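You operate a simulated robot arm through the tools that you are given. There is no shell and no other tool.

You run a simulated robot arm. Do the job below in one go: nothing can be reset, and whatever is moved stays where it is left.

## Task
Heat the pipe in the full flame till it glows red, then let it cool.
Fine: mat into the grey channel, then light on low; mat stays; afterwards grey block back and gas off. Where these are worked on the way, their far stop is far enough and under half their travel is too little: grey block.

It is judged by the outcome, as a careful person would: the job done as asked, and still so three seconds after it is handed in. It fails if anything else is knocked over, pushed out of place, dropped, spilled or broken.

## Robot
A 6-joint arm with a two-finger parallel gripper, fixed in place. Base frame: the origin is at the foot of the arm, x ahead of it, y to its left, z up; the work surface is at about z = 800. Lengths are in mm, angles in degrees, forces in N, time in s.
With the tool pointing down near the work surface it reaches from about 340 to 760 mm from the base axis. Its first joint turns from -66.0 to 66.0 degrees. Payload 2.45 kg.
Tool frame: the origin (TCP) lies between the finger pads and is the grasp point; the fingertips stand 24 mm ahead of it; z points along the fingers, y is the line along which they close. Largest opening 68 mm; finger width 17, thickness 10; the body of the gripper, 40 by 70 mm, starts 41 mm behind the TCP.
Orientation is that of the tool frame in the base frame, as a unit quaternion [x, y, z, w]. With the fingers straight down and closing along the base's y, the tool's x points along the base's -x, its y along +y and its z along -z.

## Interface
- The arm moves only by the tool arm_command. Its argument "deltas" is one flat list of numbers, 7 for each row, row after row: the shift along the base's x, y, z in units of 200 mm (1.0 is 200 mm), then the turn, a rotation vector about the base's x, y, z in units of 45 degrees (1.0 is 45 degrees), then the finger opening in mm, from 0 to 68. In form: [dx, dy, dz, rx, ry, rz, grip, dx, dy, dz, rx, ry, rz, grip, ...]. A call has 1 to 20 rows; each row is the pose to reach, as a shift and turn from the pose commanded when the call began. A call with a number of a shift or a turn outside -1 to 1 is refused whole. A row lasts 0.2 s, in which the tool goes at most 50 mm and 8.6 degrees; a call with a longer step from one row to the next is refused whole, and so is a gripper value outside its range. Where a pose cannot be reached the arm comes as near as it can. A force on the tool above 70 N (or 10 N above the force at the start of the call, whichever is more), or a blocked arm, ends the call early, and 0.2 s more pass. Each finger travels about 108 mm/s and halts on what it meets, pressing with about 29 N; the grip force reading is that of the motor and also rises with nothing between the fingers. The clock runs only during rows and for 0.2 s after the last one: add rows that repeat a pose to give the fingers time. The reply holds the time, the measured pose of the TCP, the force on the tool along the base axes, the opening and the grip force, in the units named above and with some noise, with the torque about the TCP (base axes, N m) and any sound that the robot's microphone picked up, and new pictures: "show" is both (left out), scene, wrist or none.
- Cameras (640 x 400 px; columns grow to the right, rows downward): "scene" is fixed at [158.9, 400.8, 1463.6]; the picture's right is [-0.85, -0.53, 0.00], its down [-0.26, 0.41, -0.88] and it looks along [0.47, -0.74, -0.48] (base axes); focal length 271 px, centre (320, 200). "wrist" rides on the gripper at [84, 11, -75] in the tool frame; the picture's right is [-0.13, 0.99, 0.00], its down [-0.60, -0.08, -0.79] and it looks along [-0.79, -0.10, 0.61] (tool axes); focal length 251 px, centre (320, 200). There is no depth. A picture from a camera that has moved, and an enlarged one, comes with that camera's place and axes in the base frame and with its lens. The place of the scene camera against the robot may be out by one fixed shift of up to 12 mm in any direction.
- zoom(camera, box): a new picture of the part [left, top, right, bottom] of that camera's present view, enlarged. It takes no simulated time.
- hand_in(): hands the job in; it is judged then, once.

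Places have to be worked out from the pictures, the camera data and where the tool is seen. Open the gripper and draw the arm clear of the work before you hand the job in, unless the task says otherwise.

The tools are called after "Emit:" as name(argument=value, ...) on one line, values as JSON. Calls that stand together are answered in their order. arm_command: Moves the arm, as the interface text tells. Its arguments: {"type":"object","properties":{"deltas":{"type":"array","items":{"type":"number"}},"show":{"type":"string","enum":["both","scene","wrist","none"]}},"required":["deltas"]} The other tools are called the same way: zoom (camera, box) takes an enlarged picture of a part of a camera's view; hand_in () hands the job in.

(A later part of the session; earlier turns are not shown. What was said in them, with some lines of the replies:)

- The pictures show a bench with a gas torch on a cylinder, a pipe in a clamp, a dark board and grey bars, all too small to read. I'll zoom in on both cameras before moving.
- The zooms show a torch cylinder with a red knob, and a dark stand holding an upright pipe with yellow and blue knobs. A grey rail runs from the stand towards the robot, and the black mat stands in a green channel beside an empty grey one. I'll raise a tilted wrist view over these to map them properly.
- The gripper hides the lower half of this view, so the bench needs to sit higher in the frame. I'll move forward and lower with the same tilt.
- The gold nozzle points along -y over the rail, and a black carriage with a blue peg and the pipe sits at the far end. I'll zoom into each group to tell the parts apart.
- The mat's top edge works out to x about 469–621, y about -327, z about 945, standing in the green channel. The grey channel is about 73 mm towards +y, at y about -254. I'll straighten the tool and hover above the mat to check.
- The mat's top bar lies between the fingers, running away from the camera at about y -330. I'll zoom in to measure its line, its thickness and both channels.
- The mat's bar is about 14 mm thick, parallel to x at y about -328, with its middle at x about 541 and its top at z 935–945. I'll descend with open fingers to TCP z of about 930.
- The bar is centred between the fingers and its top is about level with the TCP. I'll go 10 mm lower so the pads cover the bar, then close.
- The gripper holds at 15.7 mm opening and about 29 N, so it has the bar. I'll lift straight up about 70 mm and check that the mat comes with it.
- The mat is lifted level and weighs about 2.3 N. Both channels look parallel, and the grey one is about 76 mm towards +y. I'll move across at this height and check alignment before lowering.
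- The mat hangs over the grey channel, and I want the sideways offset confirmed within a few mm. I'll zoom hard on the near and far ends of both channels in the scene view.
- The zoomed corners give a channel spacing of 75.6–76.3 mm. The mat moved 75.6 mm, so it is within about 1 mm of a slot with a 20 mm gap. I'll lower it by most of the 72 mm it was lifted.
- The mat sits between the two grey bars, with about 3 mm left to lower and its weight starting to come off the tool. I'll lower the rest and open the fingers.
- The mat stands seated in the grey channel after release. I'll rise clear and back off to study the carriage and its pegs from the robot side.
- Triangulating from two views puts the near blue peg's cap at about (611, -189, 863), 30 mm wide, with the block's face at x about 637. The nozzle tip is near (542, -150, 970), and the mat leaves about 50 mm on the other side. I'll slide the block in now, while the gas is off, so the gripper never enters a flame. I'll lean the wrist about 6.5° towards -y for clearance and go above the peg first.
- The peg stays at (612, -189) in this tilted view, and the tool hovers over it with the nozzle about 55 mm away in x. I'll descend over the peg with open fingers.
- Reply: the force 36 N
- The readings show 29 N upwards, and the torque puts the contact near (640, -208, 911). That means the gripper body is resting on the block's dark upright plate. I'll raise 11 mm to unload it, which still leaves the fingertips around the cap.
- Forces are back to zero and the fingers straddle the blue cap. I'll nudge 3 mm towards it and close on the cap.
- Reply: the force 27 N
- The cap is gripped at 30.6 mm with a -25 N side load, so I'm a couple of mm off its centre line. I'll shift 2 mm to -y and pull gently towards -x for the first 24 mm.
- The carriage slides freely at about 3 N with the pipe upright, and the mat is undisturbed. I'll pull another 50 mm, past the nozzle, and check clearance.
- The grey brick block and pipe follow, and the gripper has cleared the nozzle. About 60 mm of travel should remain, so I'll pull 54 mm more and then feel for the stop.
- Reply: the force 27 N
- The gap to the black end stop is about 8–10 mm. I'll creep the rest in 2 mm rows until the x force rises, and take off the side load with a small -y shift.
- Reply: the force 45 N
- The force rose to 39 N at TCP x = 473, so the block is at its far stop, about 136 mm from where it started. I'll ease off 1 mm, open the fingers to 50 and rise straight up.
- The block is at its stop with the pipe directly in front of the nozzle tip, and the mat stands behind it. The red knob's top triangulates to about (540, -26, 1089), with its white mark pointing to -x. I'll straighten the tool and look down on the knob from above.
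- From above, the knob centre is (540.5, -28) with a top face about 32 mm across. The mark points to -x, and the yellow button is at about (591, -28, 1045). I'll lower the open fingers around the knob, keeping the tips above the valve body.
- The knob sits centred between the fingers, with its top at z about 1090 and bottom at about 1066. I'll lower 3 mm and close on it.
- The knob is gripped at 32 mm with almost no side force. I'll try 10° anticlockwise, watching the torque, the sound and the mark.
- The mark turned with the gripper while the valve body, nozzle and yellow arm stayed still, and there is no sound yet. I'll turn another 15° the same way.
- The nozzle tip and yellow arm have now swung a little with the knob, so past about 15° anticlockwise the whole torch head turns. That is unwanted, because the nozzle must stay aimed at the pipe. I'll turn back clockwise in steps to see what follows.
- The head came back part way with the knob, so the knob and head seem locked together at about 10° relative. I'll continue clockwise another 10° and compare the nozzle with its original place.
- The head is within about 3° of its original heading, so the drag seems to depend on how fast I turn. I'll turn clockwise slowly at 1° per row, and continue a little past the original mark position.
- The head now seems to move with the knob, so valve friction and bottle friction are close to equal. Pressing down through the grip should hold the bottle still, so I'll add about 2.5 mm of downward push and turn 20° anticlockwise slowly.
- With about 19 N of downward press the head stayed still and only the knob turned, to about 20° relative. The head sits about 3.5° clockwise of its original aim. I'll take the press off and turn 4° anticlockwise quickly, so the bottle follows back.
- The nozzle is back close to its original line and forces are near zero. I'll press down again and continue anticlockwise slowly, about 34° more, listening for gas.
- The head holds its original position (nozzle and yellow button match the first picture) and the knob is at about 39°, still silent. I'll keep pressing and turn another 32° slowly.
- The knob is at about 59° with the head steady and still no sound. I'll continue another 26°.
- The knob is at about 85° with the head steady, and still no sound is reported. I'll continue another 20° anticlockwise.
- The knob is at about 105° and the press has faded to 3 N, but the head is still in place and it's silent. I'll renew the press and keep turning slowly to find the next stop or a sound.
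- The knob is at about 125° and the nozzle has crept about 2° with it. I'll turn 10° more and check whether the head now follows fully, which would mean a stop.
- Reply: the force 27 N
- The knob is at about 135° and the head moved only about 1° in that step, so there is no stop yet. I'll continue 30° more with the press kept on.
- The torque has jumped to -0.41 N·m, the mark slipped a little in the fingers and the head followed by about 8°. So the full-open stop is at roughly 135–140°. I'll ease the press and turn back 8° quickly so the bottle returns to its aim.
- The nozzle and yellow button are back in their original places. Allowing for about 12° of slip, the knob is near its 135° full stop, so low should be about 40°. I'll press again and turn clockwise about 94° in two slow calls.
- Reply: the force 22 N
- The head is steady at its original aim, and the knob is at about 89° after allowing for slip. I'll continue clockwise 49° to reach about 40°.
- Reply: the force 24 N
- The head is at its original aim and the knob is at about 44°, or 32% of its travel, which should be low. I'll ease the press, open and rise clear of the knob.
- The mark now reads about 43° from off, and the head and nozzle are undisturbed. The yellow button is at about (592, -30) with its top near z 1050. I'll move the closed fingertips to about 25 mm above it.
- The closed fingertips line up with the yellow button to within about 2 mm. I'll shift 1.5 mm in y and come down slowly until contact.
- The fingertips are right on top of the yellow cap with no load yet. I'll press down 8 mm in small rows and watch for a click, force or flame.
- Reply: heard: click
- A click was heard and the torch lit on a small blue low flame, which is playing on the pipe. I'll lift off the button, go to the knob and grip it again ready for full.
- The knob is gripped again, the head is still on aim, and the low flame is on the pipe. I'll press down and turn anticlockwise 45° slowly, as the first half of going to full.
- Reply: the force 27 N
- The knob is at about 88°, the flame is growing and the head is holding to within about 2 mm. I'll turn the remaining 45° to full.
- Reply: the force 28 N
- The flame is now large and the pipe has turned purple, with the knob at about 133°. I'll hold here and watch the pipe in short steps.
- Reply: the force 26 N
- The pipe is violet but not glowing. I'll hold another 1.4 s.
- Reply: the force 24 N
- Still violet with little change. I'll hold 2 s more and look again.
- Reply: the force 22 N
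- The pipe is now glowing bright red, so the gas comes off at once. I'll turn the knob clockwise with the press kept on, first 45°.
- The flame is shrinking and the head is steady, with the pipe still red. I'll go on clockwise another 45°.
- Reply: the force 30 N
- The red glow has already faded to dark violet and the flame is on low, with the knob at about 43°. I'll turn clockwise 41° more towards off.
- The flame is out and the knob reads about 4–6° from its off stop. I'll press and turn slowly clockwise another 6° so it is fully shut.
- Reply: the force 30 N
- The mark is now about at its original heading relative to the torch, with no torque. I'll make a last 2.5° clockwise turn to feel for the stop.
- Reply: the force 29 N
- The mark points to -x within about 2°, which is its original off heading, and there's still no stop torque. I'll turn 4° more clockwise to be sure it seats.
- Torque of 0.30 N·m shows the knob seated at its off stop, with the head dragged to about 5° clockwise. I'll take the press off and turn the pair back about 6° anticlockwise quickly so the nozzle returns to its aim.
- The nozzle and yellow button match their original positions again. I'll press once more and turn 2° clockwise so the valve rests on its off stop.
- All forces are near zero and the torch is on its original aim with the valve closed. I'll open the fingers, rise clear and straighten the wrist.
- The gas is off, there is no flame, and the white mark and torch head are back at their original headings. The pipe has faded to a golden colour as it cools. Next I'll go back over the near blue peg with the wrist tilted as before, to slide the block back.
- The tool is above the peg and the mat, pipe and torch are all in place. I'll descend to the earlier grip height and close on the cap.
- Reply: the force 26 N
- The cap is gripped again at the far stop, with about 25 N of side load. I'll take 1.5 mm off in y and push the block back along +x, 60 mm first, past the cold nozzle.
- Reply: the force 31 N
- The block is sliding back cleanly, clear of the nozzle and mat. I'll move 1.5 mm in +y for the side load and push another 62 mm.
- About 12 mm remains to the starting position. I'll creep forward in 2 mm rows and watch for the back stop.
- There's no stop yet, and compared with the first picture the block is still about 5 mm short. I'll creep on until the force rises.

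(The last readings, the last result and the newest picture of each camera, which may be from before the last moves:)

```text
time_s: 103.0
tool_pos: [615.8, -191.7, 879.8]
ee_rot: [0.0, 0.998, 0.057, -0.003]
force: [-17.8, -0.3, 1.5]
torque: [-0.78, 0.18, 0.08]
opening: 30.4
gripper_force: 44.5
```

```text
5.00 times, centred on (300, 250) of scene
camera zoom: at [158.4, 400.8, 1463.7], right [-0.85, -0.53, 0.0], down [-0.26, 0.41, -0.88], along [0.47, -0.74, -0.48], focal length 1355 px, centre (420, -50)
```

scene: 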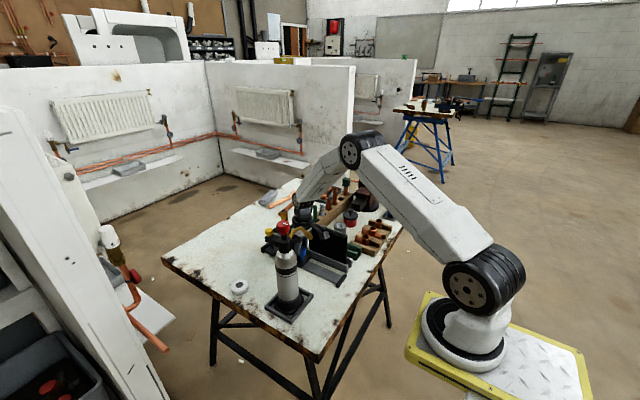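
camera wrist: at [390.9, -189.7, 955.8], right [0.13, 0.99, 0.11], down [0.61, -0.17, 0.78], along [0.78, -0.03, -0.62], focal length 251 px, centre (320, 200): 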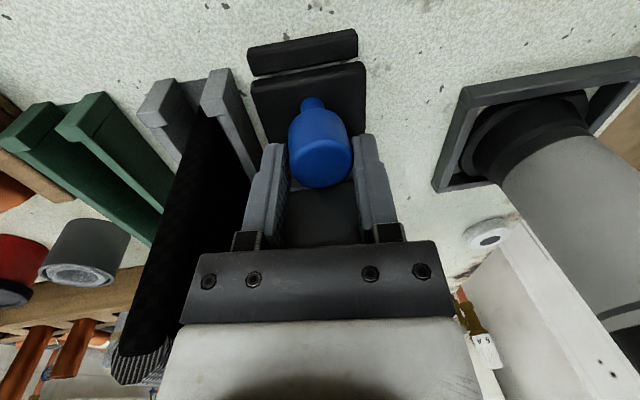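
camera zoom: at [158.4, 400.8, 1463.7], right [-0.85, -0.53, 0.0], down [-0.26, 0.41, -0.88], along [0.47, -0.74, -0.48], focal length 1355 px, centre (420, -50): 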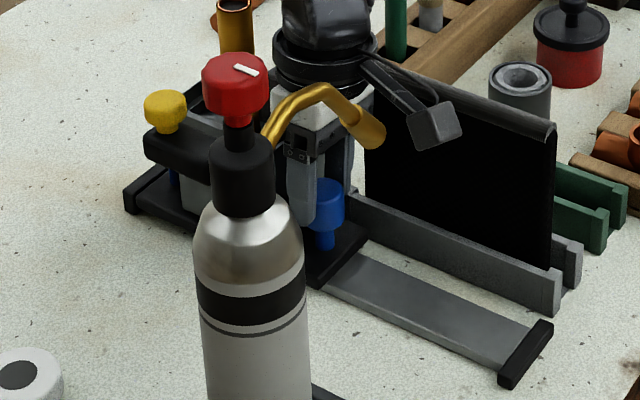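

The x force rose to -18 N and the picture matches the starting view, so the block is back on its rear stop. I'll open the fingers and rise straight up.

Emit:
arm_command(deltas=[-0.005, 0, 0, 0, 0, 0, 15, -0.005, 0, 0, 0, 0, 0, 56, -0.005, 0, 0, 0, 0, 0, 56, -0.005, 0, 0.1, 0, 0, 0, 56, -0.005, 0, 0.3, 0, 0, 0, 56, -0.005, 0, 0.52, 0, 0, 0, 56, -0.005, 0, 0.74, 0, 0, 0, 56, -0.005, 0, 0.95, 0, 0, 0, 56, -0.005, 0, 0.95, 0, 0, 0, 56], show="both")

Emit:
zoom(camera="scene", box=[250, 210, 350, 290])

```text
time_s: 105.0
tool_pos: [616.8, -190.9, 1069.6]
ee_rot: [0.0, 0.998, 0.056, -0.001]
force: [-0.3, -0.6, -0.6]
torque: [0.02, 0.01, 0.0]
opening: 56.0
gripper_force: 0.0
camera wrist: at [533.5, -189.4, 1145.7], right [0.13, 0.99, 0.11], down [0.61, -0.17, 0.78], along [0.79, -0.03, -0.62], focal length 251 px, centre (320, 200)
```

scene: 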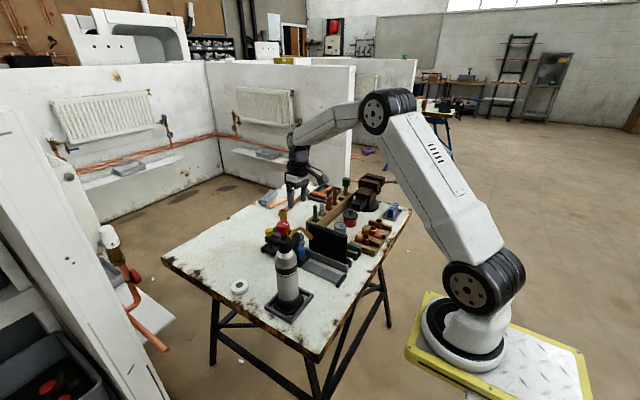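
wrist: 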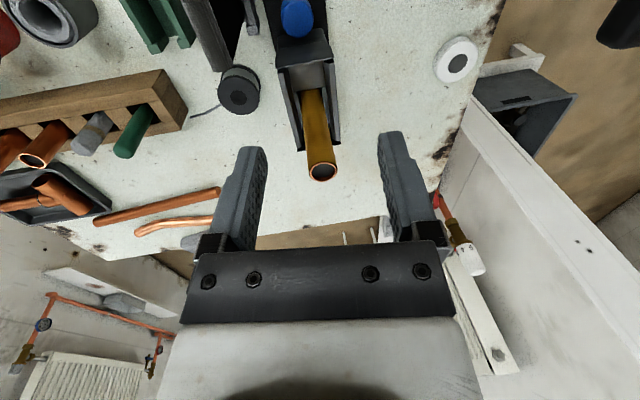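

```text
5.00 times, centred on (300, 250) of scene
camera zoom: at [158.9, 400.8, 1463.6], right [-0.85, -0.53, 0.0], down [-0.26, 0.41, -0.88], along [0.47, -0.74, -0.48], focal length 1355 px, centre (420, -50)
```

zoom: 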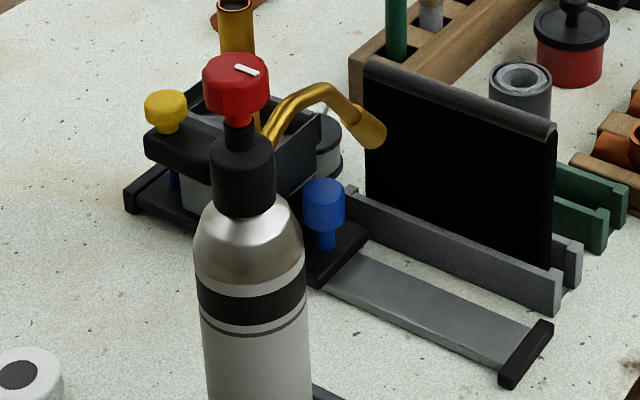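

The block, knob, button, nozzle and mat all match their intended places, and the gas is off. I'll retract high and straighten the tool while the pipe cools.

Emit:
arm_command(deltas=[0, 0, 0.22, -0.036, 0, 0, 60, 0, 0, 0.45, -0.072, 0, 0, 60, -0.05, 0, 0.68, -0.108, 0, 0, 60, -0.15, 0.05, 0.88, -0.144, 0, 0, 60, -0.3, 0.15, 1.0, -0.144, 0, 0, 60, -0.45, 0.3, 1.0, -0.144, 0, 0, 60, -0.55, 0.45, 1.0, -0.144, 0, 0, 60, -0.55, 0.45, 1.0, -0.144, 0, 0, 60, -0.55, 0.45, 1.0, -0.144, 0, 0, 60, -0.55, 0.45, 1.0, -0.144, 0, 0, 60, -0.55, 0.45, 1.0, -0.144, 0, 0, 60, -0.55, 0.45, 1.0, -0.144, 0, 0, 60], show="both")

Emit:
zoom(camera="scene", box=[250, 190, 370, 290])

Emit:
zoom(camera="wrist", box=[60, 0, 400, 200])

```text
time_s: 107.6
tool_pos: [505.1, -101.3, 1268.4]
ee_rot: [0.0, 1.0, -0.001, -0.001]
force: [-0.2, -0.2, -0.1]
torque: [0.0, -0.02, 0.02]
opening: 60.1
gripper_force: 0.1
camera wrist: at [421.6, -90.2, 1345.2], right [0.13, 0.99, 0.0], down [0.61, -0.08, 0.79], along [0.79, -0.1, -0.61], focal length 251 px, centre (320, 200)
```

scene: 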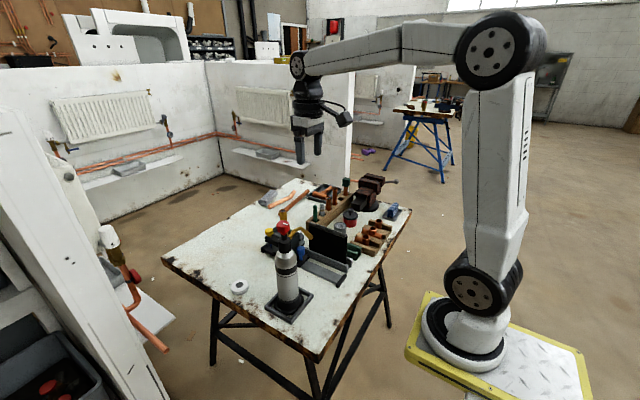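
wrist: 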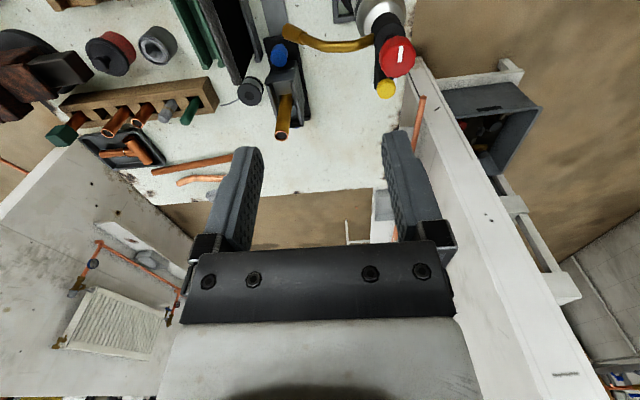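

```text
4.00 times, centred on (310, 240) of scene
camera zoom: at [158.9, 400.8, 1463.6], right [-0.85, -0.53, 0.0], down [-0.26, 0.41, -0.88], along [0.47, -0.74, -0.48], focal length 1084 px, centre (360, 40)
```

zoom: 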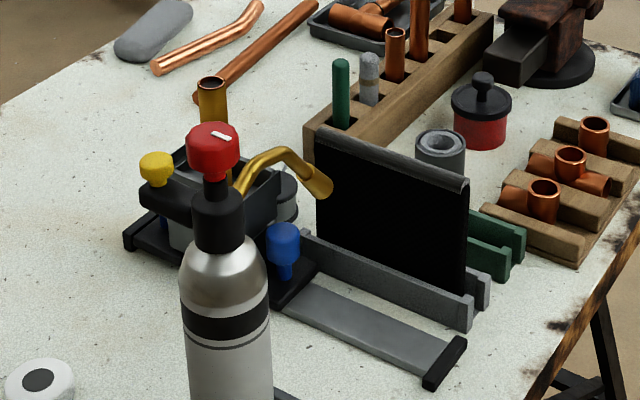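

```text
1.88 times, centred on (230, 100) of wrist
camera zoom: at [421.6, -90.2, 1345.2], right [0.13, 0.99, 0.0], down [0.61, -0.08, 0.79], along [0.79, -0.1, -0.61], focal length 473 px, centre (489, 388)
```

zoom: 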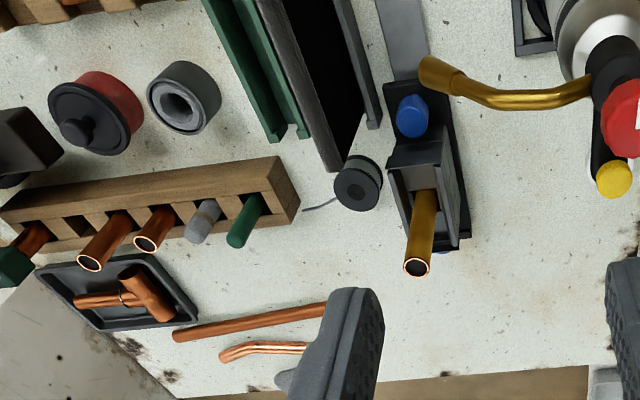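

All is in order and the arm is well clear, with the pipe still tinted gold as it cools. I'll wait without moving and watch the colour.

Emit:
arm_command(deltas=[0, 0, 0, 0, 0, 0, 60, 0, 0, 0, 0, 0, 0, 60, 0, 0, 0, 0, 0, 0, 60, 0, 0, 0, 0, 0, 0, 60, 0, 0, 0, 0, 0, 0, 60, 0, 0, 0, 0, 0, 0, 60, 0, 0, 0, 0, 0, 0, 60, 0, 0, 0, 0, 0, 0, 60, 0, 0, 0, 0, 0, 0, 60, 0, 0, 0, 0, 0, 0, 60, 0, 0, 0, 0, 0, 0, 60, 0, 0, 0, 0, 0, 0, 60, 0, 0, 0, 0, 0, 0, 60, 0, 0, 0, 0, 0, 0, 60, 0, 0, 0, 0, 0, 0, 60, 0, 0, 0, 0, 0, 0, 60, 0, 0, 0, 0, 0, 0, 60, 0, 0, 0, 0, 0, 0, 60, 0, 0, 0, 0, 0, 0, 60, 0, 0, 0, 0, 0, 0, 60], show="none")

Emit:
zoom(camera="wrist", box=[60, 0, 400, 200])

```text
time_s: 111.8
tool_pos: [505.5, -102.5, 1269.3]
ee_rot: [0.0, 1.0, -0.001, -0.001]
force: [-0.6, -0.3, -0.3]
torque: [-0.01, 0.04, -0.03]
opening: 59.9
gripper_force: 0.0
```

```text
1.88 times, centred on (230, 100) of wrist
camera zoom: at [421.6, -90.2, 1345.2], right [0.13, 0.99, 0.0], down [0.61, -0.08, 0.79], along [0.79, -0.1, -0.61], focal length 473 px, centre (489, 388)
```

zoom: 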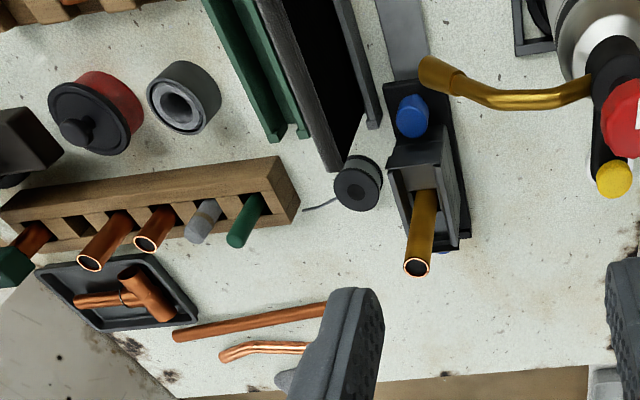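

The pipe is still gold after 4 s, so I'll wait another 4 s to see whether it returns to copper.

Emit:
arm_command(deltas=[0, 0, 0, 0, 0, 0, 60, 0, 0, 0, 0, 0, 0, 60, 0, 0, 0, 0, 0, 0, 60, 0, 0, 0, 0, 0, 0, 60, 0, 0, 0, 0, 0, 0, 60, 0, 0, 0, 0, 0, 0, 60, 0, 0, 0, 0, 0, 0, 60, 0, 0, 0, 0, 0, 0, 60, 0, 0, 0, 0, 0, 0, 60, 0, 0, 0, 0, 0, 0, 60, 0, 0, 0, 0, 0, 0, 60, 0, 0, 0, 0, 0, 0, 60, 0, 0, 0, 0, 0, 0, 60, 0, 0, 0, 0, 0, 0, 60, 0, 0, 0, 0, 0, 0, 60, 0, 0, 0, 0, 0, 0, 60, 0, 0, 0, 0, 0, 0, 60, 0, 0, 0, 0, 0, 0, 60, 0, 0, 0, 0, 0, 0, 60, 0, 0, 0, 0, 0, 0, 60], show="none")

Emit:
zoom(camera="wrist", box=[60, 0, 400, 200])

```text
time_s: 116.0
tool_pos: [505.7, -102.2, 1269.3]
ee_rot: [0.0, 1.0, 0.0, -0.001]
force: [0.0, 0.0, 0.0]
torque: [0.03, 0.02, 0.01]
opening: 60.0
gripper_force: 0.0
```

```text
1.88 times, centred on (230, 100) of wrist
camera zoom: at [421.6, -90.2, 1345.2], right [0.13, 0.99, 0.0], down [0.61, -0.08, 0.79], along [0.79, -0.1, -0.61], focal length 473 px, centre (489, 388)
```

zoom: 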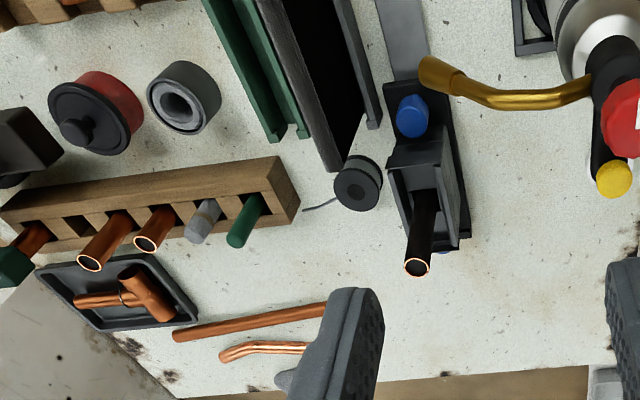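

The pipe has changed from gold to a dark oxide finish, as annealed copper does when cold. I'll wait another 4 s to confirm that it's stable.

Emit:
arm_command(deltas=[0, 0, 0, 0, 0, 0, 60, 0, 0, 0, 0, 0, 0, 60, 0, 0, 0, 0, 0, 0, 60, 0, 0, 0, 0, 0, 0, 60, 0, 0, 0, 0, 0, 0, 60, 0, 0, 0, 0, 0, 0, 60, 0, 0, 0, 0, 0, 0, 60, 0, 0, 0, 0, 0, 0, 60, 0, 0, 0, 0, 0, 0, 60, 0, 0, 0, 0, 0, 0, 60, 0, 0, 0, 0, 0, 0, 60, 0, 0, 0, 0, 0, 0, 60, 0, 0, 0, 0, 0, 0, 60, 0, 0, 0, 0, 0, 0, 60, 0, 0, 0, 0, 0, 0, 60, 0, 0, 0, 0, 0, 0, 60, 0, 0, 0, 0, 0, 0, 60, 0, 0, 0, 0, 0, 0, 60, 0, 0, 0, 0, 0, 0, 60, 0, 0, 0, 0, 0, 0, 60], show="both")

Emit:
zoom(camera="scene", box=[250, 190, 370, 290])

Emit:
zoom(camera="wrist", box=[200, 0, 440, 150])

```text
time_s: 120.2
tool_pos: [505.5, -100.8, 1270.6]
ee_rot: [0.0, 1.0, -0.001, -0.001]
force: [0.3, 0.6, 0.4]
torque: [0.0, 0.05, 0.0]
opening: 59.7
gripper_force: 0.0
camera wrist: at [421.6, -90.2, 1345.2], right [0.13, 0.99, 0.0], down [0.61, -0.08, 0.79], along [0.79, -0.1, -0.61], focal length 251 px, centre (320, 200)
```

scene: 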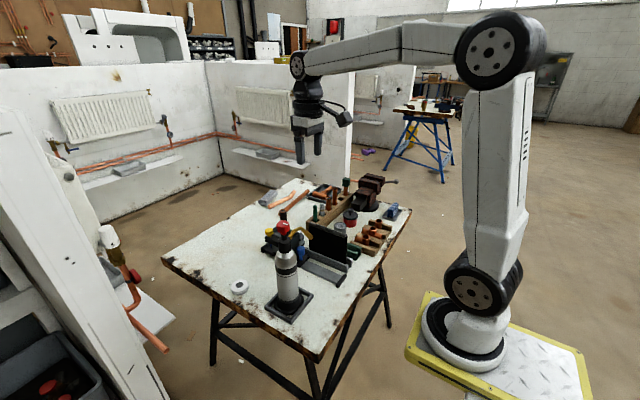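
wrist: 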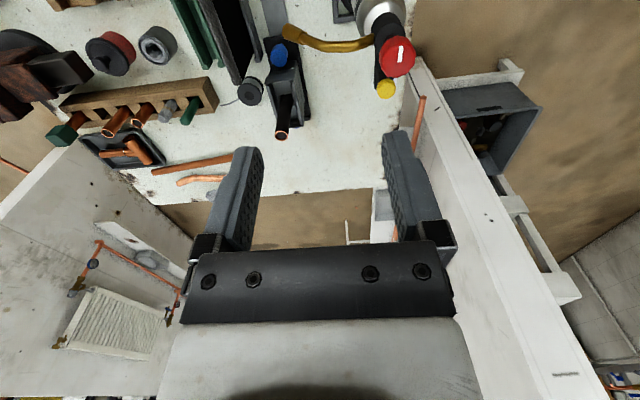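

```text
4.00 times, centred on (310, 240) of scene
camera zoom: at [158.9, 400.8, 1463.6], right [-0.85, -0.53, 0.0], down [-0.26, 0.41, -0.88], along [0.47, -0.74, -0.48], focal length 1084 px, centre (360, 40)
```

zoom: 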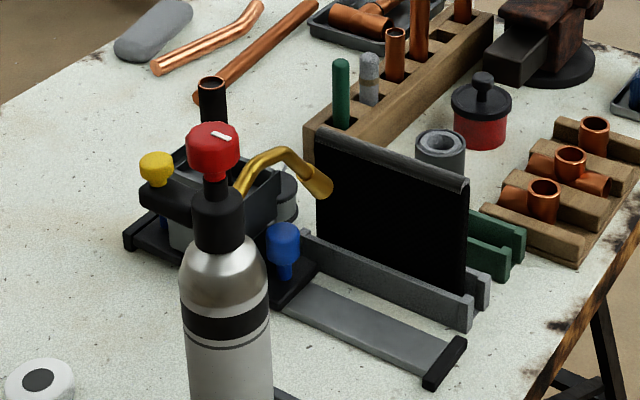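

```text
2.67 times, centred on (320, 75) of wrist
camera zoom: at [421.6, -90.2, 1345.2], right [0.13, 0.99, 0.0], down [0.61, -0.08, 0.79], along [0.79, -0.1, -0.61], focal length 670 px, centre (320, 533)
```

zoom: 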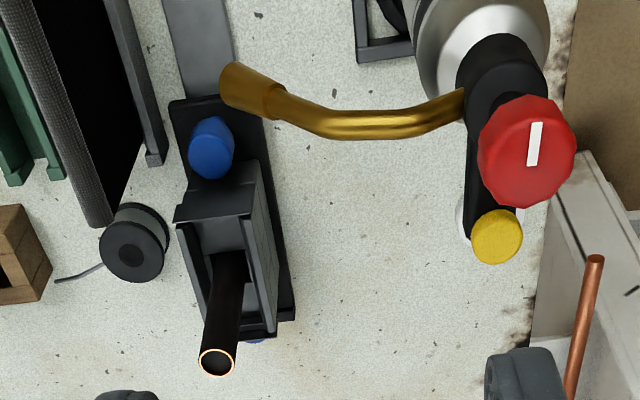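

The pipe is dark and unchanged over the last 4 s, with no flame, and the knob mark is at off. The block is on its rear stop, the mat stands in the grey channel, everything else looks as it was, and the arm is clear with the gripper open. I'm handing the job in.

Emit:
hand_in()

```text
The job is handed in.
```

The pipe was heated in the full flame until it glowed bright red. It has since cooled to a steady dark oxide finish, and I've handed the job in.

- **Mat:** it stands in the grey channel, and stayed there throughout.
- **Lighting:** the torch was lit with the gas at about a third of the knob's travel, then turned up to full.
- **Grey block:** I slid it to its far stop before lighting, so the gripper never passed through the flame. I turned the gas off before sliding it back, and it is now against its rear stop.
- **Gas:** the knob was turned back to its off stop and the flame is out.
- **Unlit gas:** finding the knob's range meant turning it up to full with the torch unlit, so the valve was open for about 40 seconds before lighting. The microphone picked up no gas sound in that time.
- **Torch position:** the bottle swung a few degrees while I turned the knob. I brought it back, and by the camera it is within about 1° and 2 mm of where it started.
- **Contact:** while lowering onto the peg, the gripper briefly rested on the block's upright plate with about 29 N. I saw no damage or shift.

Nothing else on the bench appears to have moved. The arm is clear and the gripper is open.
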